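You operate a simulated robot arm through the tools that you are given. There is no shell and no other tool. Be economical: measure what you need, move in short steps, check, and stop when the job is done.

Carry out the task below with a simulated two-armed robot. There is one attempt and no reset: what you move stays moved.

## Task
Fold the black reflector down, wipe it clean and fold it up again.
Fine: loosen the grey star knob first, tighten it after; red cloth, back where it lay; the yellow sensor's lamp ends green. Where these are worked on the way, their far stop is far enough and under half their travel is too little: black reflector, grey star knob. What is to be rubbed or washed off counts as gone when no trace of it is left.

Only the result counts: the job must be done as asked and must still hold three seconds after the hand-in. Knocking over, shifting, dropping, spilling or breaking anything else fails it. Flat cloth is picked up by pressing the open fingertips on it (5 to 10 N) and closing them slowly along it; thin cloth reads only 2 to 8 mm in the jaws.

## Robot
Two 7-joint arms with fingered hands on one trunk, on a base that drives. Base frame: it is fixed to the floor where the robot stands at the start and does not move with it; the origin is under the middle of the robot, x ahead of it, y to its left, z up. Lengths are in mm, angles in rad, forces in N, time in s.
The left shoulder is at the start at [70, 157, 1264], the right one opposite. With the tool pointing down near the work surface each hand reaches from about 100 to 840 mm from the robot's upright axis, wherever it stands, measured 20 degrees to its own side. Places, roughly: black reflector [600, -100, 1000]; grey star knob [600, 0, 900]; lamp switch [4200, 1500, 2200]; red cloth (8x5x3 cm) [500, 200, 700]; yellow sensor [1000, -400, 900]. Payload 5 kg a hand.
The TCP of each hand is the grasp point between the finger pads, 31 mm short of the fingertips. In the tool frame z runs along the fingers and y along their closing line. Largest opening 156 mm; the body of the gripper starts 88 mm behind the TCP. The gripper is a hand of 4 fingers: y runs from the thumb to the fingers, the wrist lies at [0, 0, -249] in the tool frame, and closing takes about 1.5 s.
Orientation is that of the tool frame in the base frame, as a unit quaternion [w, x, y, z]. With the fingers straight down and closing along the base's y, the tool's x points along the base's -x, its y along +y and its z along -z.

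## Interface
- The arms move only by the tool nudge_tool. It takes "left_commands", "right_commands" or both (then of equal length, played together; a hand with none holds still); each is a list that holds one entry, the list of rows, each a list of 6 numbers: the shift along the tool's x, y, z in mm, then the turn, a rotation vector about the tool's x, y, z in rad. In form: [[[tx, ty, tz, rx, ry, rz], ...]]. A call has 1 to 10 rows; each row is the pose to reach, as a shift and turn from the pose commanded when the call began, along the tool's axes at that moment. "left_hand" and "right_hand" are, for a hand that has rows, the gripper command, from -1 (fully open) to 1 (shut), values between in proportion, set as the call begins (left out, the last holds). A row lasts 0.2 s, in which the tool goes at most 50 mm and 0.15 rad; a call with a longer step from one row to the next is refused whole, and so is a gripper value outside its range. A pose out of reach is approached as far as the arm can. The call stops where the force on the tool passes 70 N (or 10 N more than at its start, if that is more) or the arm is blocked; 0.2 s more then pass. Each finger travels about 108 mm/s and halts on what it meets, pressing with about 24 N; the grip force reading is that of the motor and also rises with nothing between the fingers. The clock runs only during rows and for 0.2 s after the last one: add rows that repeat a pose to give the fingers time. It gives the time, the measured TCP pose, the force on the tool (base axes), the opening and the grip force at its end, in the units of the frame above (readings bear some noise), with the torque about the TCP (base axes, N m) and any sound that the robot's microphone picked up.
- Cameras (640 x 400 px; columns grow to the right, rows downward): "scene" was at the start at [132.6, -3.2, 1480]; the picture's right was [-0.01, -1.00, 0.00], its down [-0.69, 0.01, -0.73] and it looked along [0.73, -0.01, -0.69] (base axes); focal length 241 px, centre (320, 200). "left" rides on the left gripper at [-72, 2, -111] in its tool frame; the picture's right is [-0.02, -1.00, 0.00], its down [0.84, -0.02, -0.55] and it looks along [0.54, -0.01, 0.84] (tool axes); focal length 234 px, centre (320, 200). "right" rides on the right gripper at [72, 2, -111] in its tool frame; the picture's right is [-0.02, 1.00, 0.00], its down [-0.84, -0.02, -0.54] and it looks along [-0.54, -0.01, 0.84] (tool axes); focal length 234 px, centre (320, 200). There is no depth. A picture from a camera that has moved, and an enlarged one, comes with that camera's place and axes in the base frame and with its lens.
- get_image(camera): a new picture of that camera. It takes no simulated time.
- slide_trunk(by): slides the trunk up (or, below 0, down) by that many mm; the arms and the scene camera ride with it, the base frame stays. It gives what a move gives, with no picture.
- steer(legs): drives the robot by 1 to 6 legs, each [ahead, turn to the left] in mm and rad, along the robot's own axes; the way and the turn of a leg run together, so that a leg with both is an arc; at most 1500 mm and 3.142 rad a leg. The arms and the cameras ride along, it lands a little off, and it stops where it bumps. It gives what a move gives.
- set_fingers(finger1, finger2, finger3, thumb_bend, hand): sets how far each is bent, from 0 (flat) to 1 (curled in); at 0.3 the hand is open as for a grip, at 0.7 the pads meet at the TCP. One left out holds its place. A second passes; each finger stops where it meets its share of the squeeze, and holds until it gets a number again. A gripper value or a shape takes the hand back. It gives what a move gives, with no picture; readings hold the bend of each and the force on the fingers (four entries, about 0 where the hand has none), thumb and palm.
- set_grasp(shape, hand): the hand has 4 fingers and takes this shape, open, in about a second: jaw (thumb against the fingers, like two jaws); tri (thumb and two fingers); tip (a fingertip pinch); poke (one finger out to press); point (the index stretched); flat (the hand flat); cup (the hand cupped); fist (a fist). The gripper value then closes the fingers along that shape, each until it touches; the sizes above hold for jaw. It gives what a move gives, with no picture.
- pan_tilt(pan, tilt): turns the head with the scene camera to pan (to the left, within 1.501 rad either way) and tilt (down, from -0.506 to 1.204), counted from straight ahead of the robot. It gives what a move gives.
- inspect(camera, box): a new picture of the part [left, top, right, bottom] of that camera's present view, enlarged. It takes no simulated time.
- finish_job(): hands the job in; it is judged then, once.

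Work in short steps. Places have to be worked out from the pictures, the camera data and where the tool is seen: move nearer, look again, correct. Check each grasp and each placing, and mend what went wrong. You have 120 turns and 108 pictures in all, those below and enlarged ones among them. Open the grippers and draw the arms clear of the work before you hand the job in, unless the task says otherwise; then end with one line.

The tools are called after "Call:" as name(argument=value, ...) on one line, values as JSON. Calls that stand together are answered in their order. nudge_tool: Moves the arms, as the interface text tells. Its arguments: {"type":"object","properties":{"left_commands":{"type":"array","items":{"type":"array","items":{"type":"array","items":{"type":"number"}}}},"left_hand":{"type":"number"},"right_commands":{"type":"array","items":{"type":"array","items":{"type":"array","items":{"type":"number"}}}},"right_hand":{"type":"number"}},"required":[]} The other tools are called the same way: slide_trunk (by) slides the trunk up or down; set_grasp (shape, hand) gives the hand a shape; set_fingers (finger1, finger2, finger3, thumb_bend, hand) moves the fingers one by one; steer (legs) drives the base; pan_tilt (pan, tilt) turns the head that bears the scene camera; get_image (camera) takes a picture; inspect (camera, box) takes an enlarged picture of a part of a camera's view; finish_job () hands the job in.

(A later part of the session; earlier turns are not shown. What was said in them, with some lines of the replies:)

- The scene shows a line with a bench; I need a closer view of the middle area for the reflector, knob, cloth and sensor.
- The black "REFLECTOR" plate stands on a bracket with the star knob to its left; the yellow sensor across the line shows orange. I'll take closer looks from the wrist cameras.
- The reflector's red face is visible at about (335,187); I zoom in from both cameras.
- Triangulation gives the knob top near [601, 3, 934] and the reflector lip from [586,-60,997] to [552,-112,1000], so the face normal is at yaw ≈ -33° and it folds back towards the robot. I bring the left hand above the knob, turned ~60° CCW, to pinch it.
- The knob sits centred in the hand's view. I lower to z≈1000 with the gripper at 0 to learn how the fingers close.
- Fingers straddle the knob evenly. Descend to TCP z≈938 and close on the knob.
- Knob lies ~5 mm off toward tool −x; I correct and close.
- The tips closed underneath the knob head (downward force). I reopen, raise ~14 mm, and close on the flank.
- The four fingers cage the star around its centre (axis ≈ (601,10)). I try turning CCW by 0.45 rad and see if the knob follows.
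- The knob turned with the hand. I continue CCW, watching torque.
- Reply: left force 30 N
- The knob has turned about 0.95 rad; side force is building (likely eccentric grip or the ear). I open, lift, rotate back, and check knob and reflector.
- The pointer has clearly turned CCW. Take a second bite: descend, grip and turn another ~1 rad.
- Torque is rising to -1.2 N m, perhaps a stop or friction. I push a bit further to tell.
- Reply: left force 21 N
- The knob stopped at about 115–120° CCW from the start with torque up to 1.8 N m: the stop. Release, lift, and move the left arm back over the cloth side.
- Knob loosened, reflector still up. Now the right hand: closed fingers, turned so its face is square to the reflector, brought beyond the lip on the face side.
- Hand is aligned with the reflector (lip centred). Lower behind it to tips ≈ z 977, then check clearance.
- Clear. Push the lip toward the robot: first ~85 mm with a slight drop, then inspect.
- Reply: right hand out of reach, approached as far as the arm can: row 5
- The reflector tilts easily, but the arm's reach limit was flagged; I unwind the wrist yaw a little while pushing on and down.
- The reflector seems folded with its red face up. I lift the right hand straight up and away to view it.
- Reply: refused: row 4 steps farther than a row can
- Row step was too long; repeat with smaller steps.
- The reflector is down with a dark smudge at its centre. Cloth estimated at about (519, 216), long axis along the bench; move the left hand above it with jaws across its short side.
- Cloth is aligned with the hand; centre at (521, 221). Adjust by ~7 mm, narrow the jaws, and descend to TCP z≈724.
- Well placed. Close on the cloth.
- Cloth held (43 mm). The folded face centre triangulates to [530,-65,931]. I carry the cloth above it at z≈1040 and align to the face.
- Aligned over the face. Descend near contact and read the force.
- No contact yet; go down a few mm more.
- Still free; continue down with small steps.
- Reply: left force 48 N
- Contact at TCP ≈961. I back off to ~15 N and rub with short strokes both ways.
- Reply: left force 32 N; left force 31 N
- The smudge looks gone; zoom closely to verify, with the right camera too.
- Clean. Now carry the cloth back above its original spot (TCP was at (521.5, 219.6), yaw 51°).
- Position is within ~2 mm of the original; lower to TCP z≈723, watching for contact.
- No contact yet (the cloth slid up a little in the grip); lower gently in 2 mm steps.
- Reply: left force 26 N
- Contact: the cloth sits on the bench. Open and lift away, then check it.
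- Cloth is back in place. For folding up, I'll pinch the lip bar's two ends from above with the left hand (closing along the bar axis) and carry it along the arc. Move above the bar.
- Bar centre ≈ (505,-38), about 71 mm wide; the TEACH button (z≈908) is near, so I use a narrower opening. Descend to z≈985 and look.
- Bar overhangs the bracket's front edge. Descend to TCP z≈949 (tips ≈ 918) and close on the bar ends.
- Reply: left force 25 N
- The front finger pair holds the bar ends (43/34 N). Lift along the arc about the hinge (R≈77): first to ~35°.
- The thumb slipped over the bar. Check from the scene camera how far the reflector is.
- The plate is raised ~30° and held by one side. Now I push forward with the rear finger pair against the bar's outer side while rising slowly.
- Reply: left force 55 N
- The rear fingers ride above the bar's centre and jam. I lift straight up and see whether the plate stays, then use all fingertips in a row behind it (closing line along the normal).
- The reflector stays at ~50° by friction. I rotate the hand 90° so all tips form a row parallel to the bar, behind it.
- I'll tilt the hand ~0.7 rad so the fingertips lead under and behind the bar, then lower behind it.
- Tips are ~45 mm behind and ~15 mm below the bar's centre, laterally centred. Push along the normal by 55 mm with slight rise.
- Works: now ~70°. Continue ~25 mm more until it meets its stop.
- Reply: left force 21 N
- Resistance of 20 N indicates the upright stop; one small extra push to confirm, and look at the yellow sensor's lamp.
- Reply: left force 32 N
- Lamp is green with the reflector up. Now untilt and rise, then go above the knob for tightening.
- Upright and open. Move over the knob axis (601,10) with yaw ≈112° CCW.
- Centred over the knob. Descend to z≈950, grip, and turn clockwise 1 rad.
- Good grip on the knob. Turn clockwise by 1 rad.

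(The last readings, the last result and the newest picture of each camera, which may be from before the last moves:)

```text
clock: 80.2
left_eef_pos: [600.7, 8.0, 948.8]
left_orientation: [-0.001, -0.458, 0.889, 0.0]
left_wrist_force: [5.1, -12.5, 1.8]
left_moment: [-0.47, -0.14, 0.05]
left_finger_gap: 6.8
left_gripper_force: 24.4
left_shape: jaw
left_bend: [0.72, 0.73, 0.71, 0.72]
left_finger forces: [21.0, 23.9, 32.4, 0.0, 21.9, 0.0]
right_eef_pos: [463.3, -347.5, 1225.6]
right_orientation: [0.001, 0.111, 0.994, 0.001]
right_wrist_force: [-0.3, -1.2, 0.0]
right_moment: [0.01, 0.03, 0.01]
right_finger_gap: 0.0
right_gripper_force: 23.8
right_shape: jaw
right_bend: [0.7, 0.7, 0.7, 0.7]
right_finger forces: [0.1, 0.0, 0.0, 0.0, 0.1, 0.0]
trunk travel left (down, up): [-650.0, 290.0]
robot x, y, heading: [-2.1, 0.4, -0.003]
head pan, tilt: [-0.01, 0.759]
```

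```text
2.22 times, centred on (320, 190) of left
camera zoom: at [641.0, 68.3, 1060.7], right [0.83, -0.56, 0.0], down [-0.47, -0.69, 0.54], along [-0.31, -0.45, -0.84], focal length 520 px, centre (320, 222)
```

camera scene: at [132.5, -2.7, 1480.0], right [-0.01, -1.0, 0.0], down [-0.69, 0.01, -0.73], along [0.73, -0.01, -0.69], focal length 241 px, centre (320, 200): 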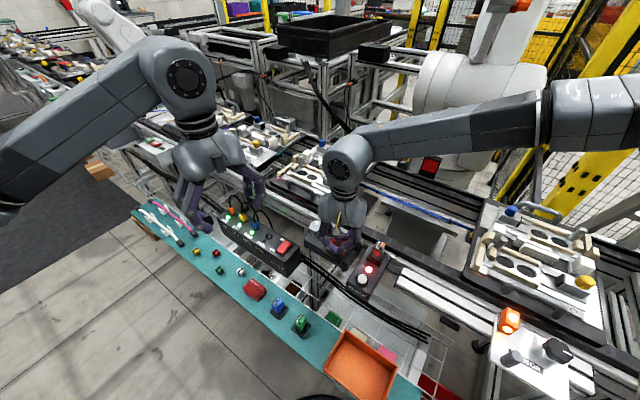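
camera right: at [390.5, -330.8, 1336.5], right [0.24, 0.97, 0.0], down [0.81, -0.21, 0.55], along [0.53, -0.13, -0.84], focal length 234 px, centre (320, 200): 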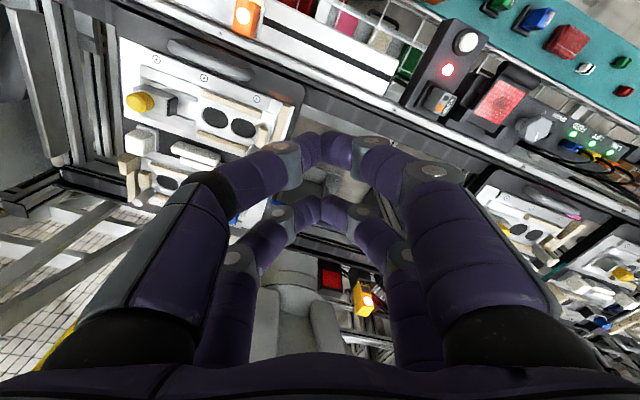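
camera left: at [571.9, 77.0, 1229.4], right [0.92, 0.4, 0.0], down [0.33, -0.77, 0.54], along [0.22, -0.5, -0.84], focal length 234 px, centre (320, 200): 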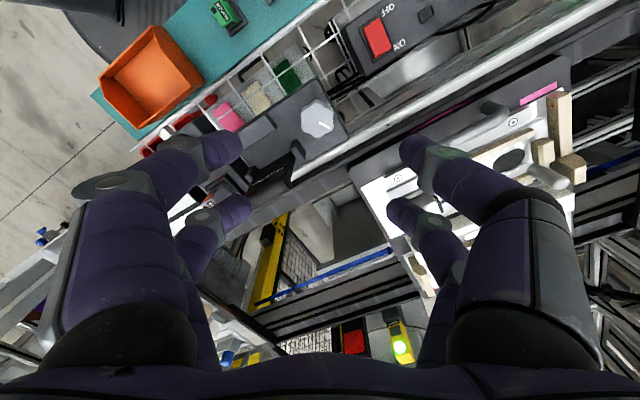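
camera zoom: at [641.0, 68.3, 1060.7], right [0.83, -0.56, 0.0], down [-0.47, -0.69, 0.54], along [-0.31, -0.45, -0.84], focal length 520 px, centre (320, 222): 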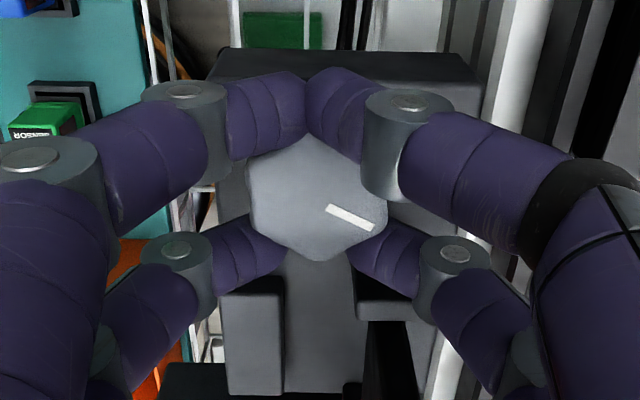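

The knob followed the full 1 rad. Regrip: open, lift, rotate back, lower, close.

Call:
nudge_tool(left_commands=[[[0, 0, 0, 0, 0, 0], [0, 0, 0, 0, 0, 0], [0, 0, 0, 0, 0, 0], [0, 0, 0, 0, 0, 0], [0, 0, -35, 0, 0, 0], [0, 0, -70, 0, 0, 0]]], left_hand=-0.2)

Call:
nudge_tool(left_commands=[[[0, 0, 0, 0, 0, -0.14], [0, 0, 0, 0, 0, -0.28], [0, 0, 0, 0, 0, -0.42], [0, 0, 0, 0, 0, -0.56], [0, 0, 0, 0, 0, -0.7], [0, 0, 0, 0, 0, -0.84], [0, 0, 0, 0, 0, -0.98], [0, 0, 0, 0, 0, -1.05], [0, 0, 35, 0, 0, -1.05], [0, 0, 70, 0, 0, -1.05]]])

Call:
nudge_tool(left_commands=[[[0, 0, 0, 0, 0, 0], [0, 0, 0, 0, 0, 0], [0, 0, 0, 0, 0, 0], [0, 0, 0, 0, 0, 0], [0, 0, 0, 0, 0, 0], [0, 0, 0, 0, 0, 0], [0, 0, 0, 0, 0, 0]]], left_hand=1)

Call:
inspect(camera="left", box=[200, 100, 440, 280])

```text
clock: 81.6
left_eef_pos: [599.2, 9.4, 1019.7]
left_orientation: [0.0, -0.459, 0.888, 0.0]
left_wrist_force: [-0.3, 0.0, -0.3]
left_moment: [0.04, 0.03, 0.02]
left_finger_gap: 92.9
left_gripper_force: 0.1
left_shape: jaw
left_bend: [0.32, 0.32, 0.32, 0.7]
left_finger forces: [0.1, 0.0, 0.0, 0.0, 0.0, 0.0]
right_eef_pos: [461.3, -346.5, 1227.0]
right_orientation: [0.002, 0.111, 0.994, 0.0]
right_wrist_force: [-0.6, 0.3, 0.5]
right_moment: [0.0, -0.01, -0.01]
right_finger_gap: 0.0
right_gripper_force: 24.2
right_shape: jaw
right_bend: [0.7, 0.7, 0.7, 0.7]
right_finger forces: [0.0, 0.0, 0.0, 0.0, 0.0, 0.0]
trunk travel left (down, up): [-650.0, 290.0]
robot x, y, heading: [2.1, 3.5, 0.002]
head pan, tilt: [-0.01, 0.759]
```

```text
clock: 83.8
left_eef_pos: [601.3, 7.6, 949.4]
left_orientation: [0.001, 0.842, -0.539, -0.001]
left_wrist_force: [0.8, 0.3, 0.8]
left_moment: [-0.02, 0.02, -0.02]
left_finger_gap: 93.1
left_gripper_force: 0.0
left_shape: jaw
left_bend: [0.32, 0.32, 0.32, 0.7]
left_finger forces: [0.1, 0.0, 0.0, 0.0, 0.1, 0.0]
right_eef_pos: [463.7, -345.3, 1226.3]
right_orientation: [0.0, 0.11, 0.994, 0.0]
right_wrist_force: [-0.6, -1.1, -0.4]
right_moment: [0.0, 0.03, -0.03]
right_finger_gap: 0.1
right_gripper_force: 23.9
right_shape: jaw
right_bend: [0.7, 0.7, 0.7, 0.7]
right_finger forces: [0.0, 0.0, 0.0, 0.0, 0.0, 0.0]
trunk travel left (down, up): [-650.0, 290.0]
robot x, y, heading: [3.0, -1.4, -0.001]
head pan, tilt: [-0.01, 0.759]
```

```text
clock: 85.4
left_eef_pos: [600.3, 8.1, 949.7]
left_orientation: [0.0, 0.843, -0.539, -0.001]
left_wrist_force: [-7.2, 0.6, -9.1]
left_moment: [-0.13, 0.1, -0.01]
left_finger_gap: 7.4
left_gripper_force: 24.2
left_shape: jaw
left_bend: [0.72, 0.73, 0.72, 0.73]
left_finger forces: [22.0, 24.4, 26.6, 0.0, 17.3, 0.0]
right_eef_pos: [462.3, -346.1, 1225.8]
right_orientation: [0.0, 0.111, 0.994, 0.0]
right_wrist_force: [0.1, -0.4, -0.3]
right_moment: [-0.01, 0.0, 0.01]
right_finger_gap: 0.0
right_gripper_force: 24.6
right_shape: jaw
right_bend: [0.7, 0.7, 0.7, 0.7]
right_finger forces: [0.0, 0.1, 0.0, 0.1, 0.0, 0.0]
trunk travel left (down, up): [-650.0, 290.0]
robot x, y, heading: [0.2, 1.1, 0.001]
head pan, tilt: [-0.01, 0.759]
```

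```text
2.22 times, centred on (320, 190) of left
camera zoom: at [568.3, 73.9, 1059.7], right [0.9, 0.44, 0.0], down [0.37, -0.75, 0.54], along [0.24, -0.49, -0.84], focal length 520 px, centre (320, 222)
```

zoom: 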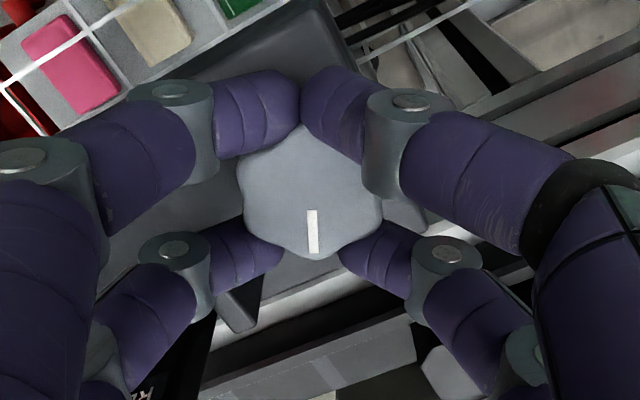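

Pointer indicates ~0.96 rad left to the original position. Turn clockwise 1.1 rad, expecting a stop torque.

Call:
nudge_tool(left_commands=[[[0, 0, 0, 0, 0, 0.12], [0, 0, 0, 0, 0, 0.24], [0, 0, 0, 0, 0, 0.36], [0, 0, 0, 0, 0, 0.48], [0, 0, 0, 0, 0, 0.6], [0, 0, 0, 0, 0, 0.72], [0, 0, 0, 0, 0, 0.84], [0, 0, 0, 0, 0, 0.94], [0, 0, 0, 0, 0, 1.02], [0, 0, 0, 0, 0, 1.1]]])

Call:
inspect(camera="left", box=[200, 100, 440, 280])

```text
clock: 87.6
left_eef_pos: [599.9, 9.4, 949.0]
left_orientation: [-0.001, -0.436, 0.9, 0.001]
left_wrist_force: [-2.2, -19.6, -10.0]
left_moment: [-0.61, 0.01, 0.09]
left_finger_gap: 6.2
left_gripper_force: 24.6
left_shape: jaw
left_bend: [0.72, 0.72, 0.71, 0.73]
left_finger forces: [20.1, 27.4, 37.1, 0.0, 20.5, 0.0]
right_eef_pos: [463.5, -349.2, 1225.1]
right_orientation: [0.001, 0.111, 0.994, 0.001]
right_wrist_force: [-0.8, 0.8, 0.1]
right_moment: [-0.03, 0.01, 0.0]
right_finger_gap: 0.0
right_gripper_force: 24.3
right_shape: jaw
right_bend: [0.7, 0.7, 0.7, 0.7]
right_finger forces: [0.0, 0.0, 0.0, 0.1, 0.1, 0.0]
trunk travel left (down, up): [-650.0, 290.0]
robot x, y, heading: [-2.0, 0.4, 0.001]
head pan, tilt: [-0.01, 0.759]
```

```text
2.22 times, centred on (320, 190) of left
camera zoom: at [643.8, 65.5, 1060.1], right [0.8, -0.6, 0.0], down [-0.5, -0.67, 0.54], along [-0.33, -0.43, -0.84], focal length 520 px, centre (320, 222)
```

zoom: 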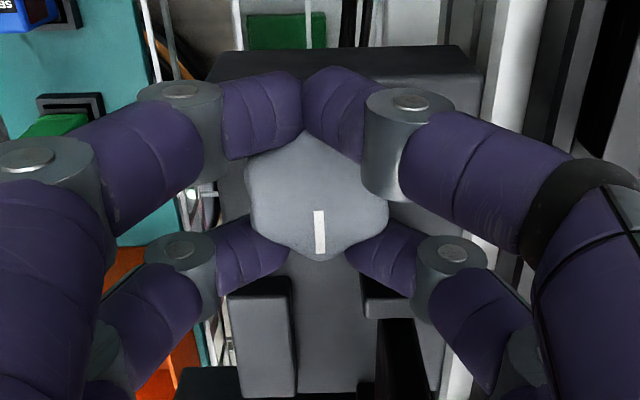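

The pointer is back at about its original place but no stop torque; I regrip and turn further clockwise to the tight stop.

Call:
nudge_tool(left_commands=[[[0, 0, 0, 0, 0, 0], [0, 0, 0, 0, 0, 0], [0, 0, 0, 0, 0, 0], [0, 0, 0, 0, 0, 0], [0, 0, -35, 0, 0, 0], [0, 0, -70, 0, 0, 0]]], left_hand=-0.2)

Call:
nudge_tool(left_commands=[[[0, 0, 0, 0, 0, -0.14], [0, 0, 0, 0, 0, -0.28], [0, 0, 0, 0, 0, -0.42], [0, 0, 0, 0, 0, -0.56], [0, 0, 0, 0, 0, -0.7], [0, 0, 0, 0, 0, -0.84], [0, 0, 0, 0, 0, -0.98], [0, 0, 0, 0, 0, -1.05], [0, 0, 35, 0, 0, -1.05], [0, 0, 70, 0, 0, -1.05]]])

Call:
nudge_tool(left_commands=[[[0, 0, 0, 0, 0, 0], [0, 0, 0, 0, 0, 0], [0, 0, 0, 0, 0, 0], [0, 0, 0, 0, 0, 0], [0, 0, 0, 0, 0, 0], [0, 0, 0, 0, 0, 0], [0, 0, 0, 0, 0, 0]]], left_hand=1)

Call:
nudge_tool(left_commands=[[[0, 0, 0, 0, 0, 0.1], [0, 0, 0, 0, 0, 0.2], [0, 0, 0, 0, 0, 0.3], [0, 0, 0, 0, 0, 0.4], [0, 0, 0, 0, 0, 0.5]]])

Call:
inspect(camera="left", box=[200, 100, 440, 280])

```text
clock: 89.0
left_eef_pos: [599.4, 9.7, 1020.1]
left_orientation: [-0.001, -0.436, 0.9, 0.002]
left_wrist_force: [-0.9, 0.2, -0.7]
left_moment: [0.0, 0.02, 0.01]
left_finger_gap: 93.0
left_gripper_force: 0.0
left_shape: jaw
left_bend: [0.32, 0.32, 0.32, 0.7]
left_finger forces: [0.0, 0.1, 0.0, 0.1, 0.1, 0.1]
right_eef_pos: [461.9, -346.9, 1225.2]
right_orientation: [0.0, 0.11, 0.994, 0.001]
right_wrist_force: [-1.7, -0.4, 0.3]
right_moment: [-0.01, 0.0, 0.0]
right_finger_gap: 0.0
right_gripper_force: 24.0
right_shape: jaw
right_bend: [0.7, 0.7, 0.7, 0.7]
right_finger forces: [0.0, 0.0, 0.1, 0.1, 0.0, 0.0]
trunk travel left (down, up): [-650.0, 290.0]
robot x, y, heading: [-4.6, 0.3, 0.004]
head pan, tilt: [-0.01, 0.759]
```

```text
clock: 91.2
left_eef_pos: [600.0, 12.0, 951.0]
left_orientation: [0.0, 0.829, -0.559, -0.001]
left_wrist_force: [-0.1, 0.2, 0.5]
left_moment: [0.0, 0.02, -0.01]
left_finger_gap: 93.1
left_gripper_force: 0.0
left_shape: jaw
left_bend: [0.32, 0.32, 0.32, 0.7]
left_finger forces: [0.0, 0.0, 0.0, 0.1, 0.0, 0.1]
right_eef_pos: [462.7, -346.3, 1225.9]
right_orientation: [0.0, 0.111, 0.994, 0.0]
right_wrist_force: [0.2, -0.6, 0.2]
right_moment: [-0.01, -0.02, 0.02]
right_finger_gap: 0.1
right_gripper_force: 24.4
right_shape: jaw
right_bend: [0.7, 0.7, 0.7, 0.7]
right_finger forces: [0.0, 0.0, 0.0, 0.0, 0.1, 0.1]
trunk travel left (down, up): [-650.0, 290.0]
robot x, y, heading: [-2.7, -1.0, 0.002]
head pan, tilt: [-0.01, 0.759]
```

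```text
clock: 92.8
left_eef_pos: [600.4, 11.0, 950.9]
left_orientation: [0.001, 0.829, -0.56, -0.001]
left_wrist_force: [-0.8, -2.7, -5.6]
left_moment: [0.0, 0.03, 0.01]
left_finger_gap: 4.1
left_gripper_force: 24.1
left_shape: jaw
left_bend: [0.71, 0.73, 0.72, 0.69]
left_finger forces: [0.0, 17.8, 19.7, 0.1, 0.0, 0.0]
right_eef_pos: [463.1, -346.9, 1224.9]
right_orientation: [-0.001, 0.11, 0.994, 0.0]
right_wrist_force: [-0.2, -0.9, -0.5]
right_moment: [0.03, 0.02, -0.04]
right_finger_gap: 0.1
right_gripper_force: 24.4
right_shape: jaw
right_bend: [0.7, 0.7, 0.7, 0.7]
right_finger forces: [0.0, 0.0, 0.0, 0.0, 0.0, 0.0]
trunk travel left (down, up): [-650.0, 290.0]
robot x, y, heading: [3.4, -0.4, -0.001]
head pan, tilt: [-0.01, 0.759]
```

```text
clock: 94.0
left_eef_pos: [598.5, 7.3, 950.0]
left_orientation: [0.0, -0.663, 0.748, 0.001]
left_wrist_force: [-11.4, -14.0, -6.8]
left_moment: [-0.22, 0.14, 1.13]
left_finger_gap: 1.2
left_gripper_force: 24.1
left_shape: jaw
left_bend: [0.71, 0.73, 0.72, 0.69]
left_finger forces: [30.2, 46.3, 19.8, 0.0, 42.4, 0.0]
right_eef_pos: [460.2, -348.1, 1225.1]
right_orientation: [0.001, 0.112, 0.994, 0.002]
right_wrist_force: [0.6, -0.2, -0.7]
right_moment: [0.01, 0.0, 0.0]
right_finger_gap: 0.3
right_gripper_force: 24.4
right_shape: jaw
right_bend: [0.7, 0.7, 0.7, 0.7]
right_finger forces: [0.0, 0.0, 0.0, 0.1, 0.0, 0.0]
trunk travel left (down, up): [-650.0, 290.0]
robot x, y, heading: [-1.0, 1.1, -0.007]
head pan, tilt: [-0.01, 0.759]
```

```text
2.22 times, centred on (320, 190) of left
camera zoom: at [605.4, 79.3, 1060.6], right [1.0, -0.1, 0.0], down [-0.08, -0.83, 0.54], along [-0.05, -0.54, -0.84], focal length 520 px, centre (320, 222)
```

zoom: 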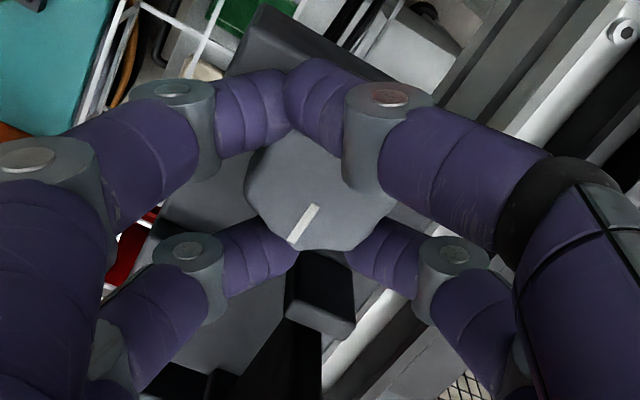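

Torque of 1.1 N m and pointer at its original angle: the tight stop. A little more to be firm, then release and lift.

Call:
nudge_tool(left_commands=[[[0, 0, 0, 0, 0, 0.08], [0, 0, 0, 0, 0, 0.12]]])

Call:
nudge_tool(left_commands=[[[0, 0, 0, 0, 0, 0], [0, 0, 0, 0, 0, 0], [0, 0, 0, 0, 0, 0], [0, 0, 0, 0, 0, 0], [0, 0, -40, 0, 0, 0], [0, 0, -80, 0, 0, 0], [0, 0, -125, 0, 0, 0], [0, 0, -170, 0, 0, 0], [-45, 0, -180, 0, 0, 0], [-90, 0, -190, 0, 0, 0]]], left_hand=-0.2)

Call:
nudge_tool(left_commands=[[[-40, 0, 0, 0, 0, 0.1], [-80, 0, 0, 0, 0, 0.2], [-120, 0, 0, 0, 0, 0.3], [-150, 0, -20, 0, 0, 0.3]]], left_hand=-1, right_commands=[[[0, 0, 0, 0, 0, 0], [0, 0, 0, 0, 0, 0], [0, 0, 0, 0, 0, 0], [0, 0, 0, 0, 0, 0]]], right_hand=-1)

Call:
get_image(camera="scene")

Call:
inspect(camera="scene", box=[230, 130, 450, 310])

```text
clock: 94.6
left_eef_pos: [597.7, 6.2, 949.3]
left_orientation: [0.0, -0.616, 0.787, 0.001]
left_wrist_force: [-15.0, -29.2, -11.0]
left_moment: [-0.44, 0.27, 0.9]
left_finger_gap: 0.8
left_gripper_force: 23.8
left_shape: jaw
left_bend: [0.71, 0.73, 0.72, 0.69]
left_finger forces: [29.1, 52.6, 19.7, 0.0, 35.0, 0.0]
right_eef_pos: [460.2, -349.5, 1224.5]
right_orientation: [0.0, 0.11, 0.994, 0.001]
right_wrist_force: [-0.9, -0.2, -0.3]
right_moment: [-0.02, -0.02, -0.02]
right_finger_gap: 0.0
right_gripper_force: 23.7
right_shape: jaw
right_bend: [0.7, 0.7, 0.7, 0.7]
right_finger forces: [0.0, 0.0, 0.0, 0.0, 0.0, 0.0]
trunk travel left (down, up): [-650.0, 290.0]
robot x, y, heading: [-0.9, -1.2, -0.002]
head pan, tilt: [-0.01, 0.759]
```

```text
clock: 96.8
left_eef_pos: [620.2, 101.5, 1139.6]
left_orientation: [-0.001, -0.618, 0.786, -0.001]
left_wrist_force: [-0.4, 0.1, -0.2]
left_moment: [-0.04, 0.02, -0.01]
left_finger_gap: 93.3
left_gripper_force: 0.0
left_shape: jaw
left_bend: [0.32, 0.32, 0.32, 0.7]
left_finger forces: [0.0, 0.0, 0.0, 0.0, 0.0, 0.0]
right_eef_pos: [462.6, -343.3, 1227.3]
right_orientation: [0.001, 0.11, 0.994, -0.001]
right_wrist_force: [0.1, 1.2, 0.0]
right_moment: [-0.01, 0.01, 0.01]
right_finger_gap: 0.0
right_gripper_force: 23.6
right_shape: jaw
right_bend: [0.7, 0.7, 0.7, 0.7]
right_finger forces: [0.0, 0.0, 0.0, 0.1, 0.0, 0.0]
trunk travel left (down, up): [-650.0, 290.0]
robot x, y, heading: [0.5, 2.2, 0.003]
head pan, tilt: [-0.01, 0.759]
```

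```text
clock: 97.8
left_eef_pos: [657.1, 244.7, 1158.5]
left_orientation: [0.0, -0.493, 0.87, 0.0]
left_wrist_force: [0.3, -0.3, -0.2]
left_moment: [-0.04, 0.03, 0.02]
left_finger_gap: 156.0
left_gripper_force: 0.0
left_shape: jaw
left_bend: [0.3, 0.3, 0.3, 0.3]
left_finger forces: [0.1, 0.0, 0.1, 0.0, 0.0, 0.1]
right_eef_pos: [461.2, -344.7, 1226.2]
right_orientation: [0.001, 0.111, 0.994, 0.0]
right_wrist_force: [0.5, -0.4, -0.2]
right_moment: [0.0, -0.01, 0.01]
right_finger_gap: 155.9
right_gripper_force: 0.1
right_shape: jaw
right_bend: [0.3, 0.3, 0.3, 0.3]
right_finger forces: [0.1, 0.0, 0.0, 0.0, 0.0, 0.0]
trunk travel left (down, up): [-650.0, 290.0]
robot x, y, heading: [0.3, 0.9, 0.001]
head pan, tilt: [-0.01, 0.759]
```

```text
22 pictures are left
camera scene: at [131.9, -1.4, 1480.0], right [-0.01, -1.0, 0.0], down [-0.69, 0.01, -0.73], along [0.73, -0.01, -0.69], focal length 241 px, centre (320, 200)
```

scene: 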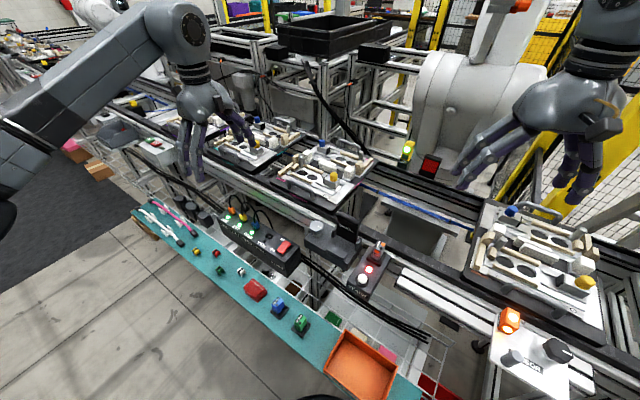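

```text
2.22 times, centred on (340, 220) of scene
camera zoom: at [131.9, -1.4, 1480.0], right [-0.01, -1.0, 0.0], down [-0.69, 0.01, -0.73], along [0.73, -0.01, -0.69], focal length 535 px, centre (276, 156)
```

zoom: 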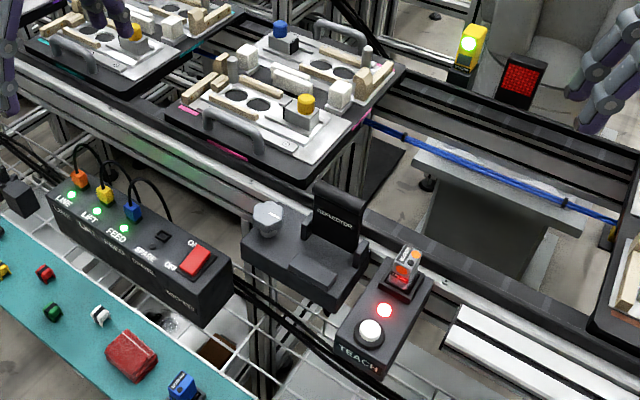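

Everything looks right; one last check of the knob pointer and the plate's uprightness.

Call:
inspect(camera="scene", box=[280, 190, 400, 300])

```text
3.64 times, centred on (340, 245) of scene
camera zoom: at [131.9, -1.4, 1480.0], right [-0.01, -1.0, 0.0], down [-0.69, 0.01, -0.73], along [0.73, -0.01, -0.69], focal length 876 px, centre (247, 36)
```

zoom: 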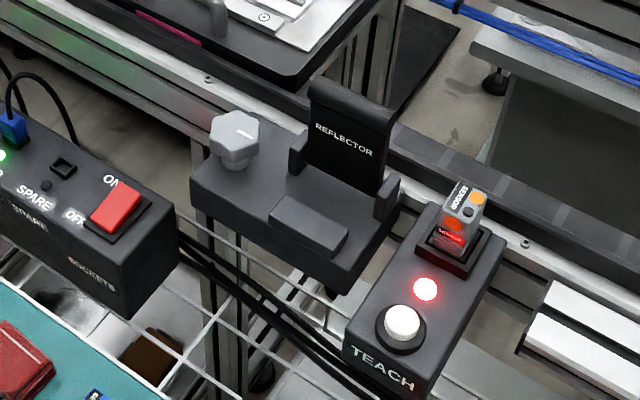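

The knob pointer and reflector match the starting view, the lamp is green, and the cloth is back. Handing in.

Call:
finish_job()

```text
The job is handed in.
```

The job is handed in: I loosened the star knob to its stop, folded the reflector down, wiped it until no smudge showed and folded it back up. I then tightened the knob to its stop. The red cloth is within about 4 mm of where it lay, the yellow sensor's lamp is green, and both grippers are open and clear of the work.
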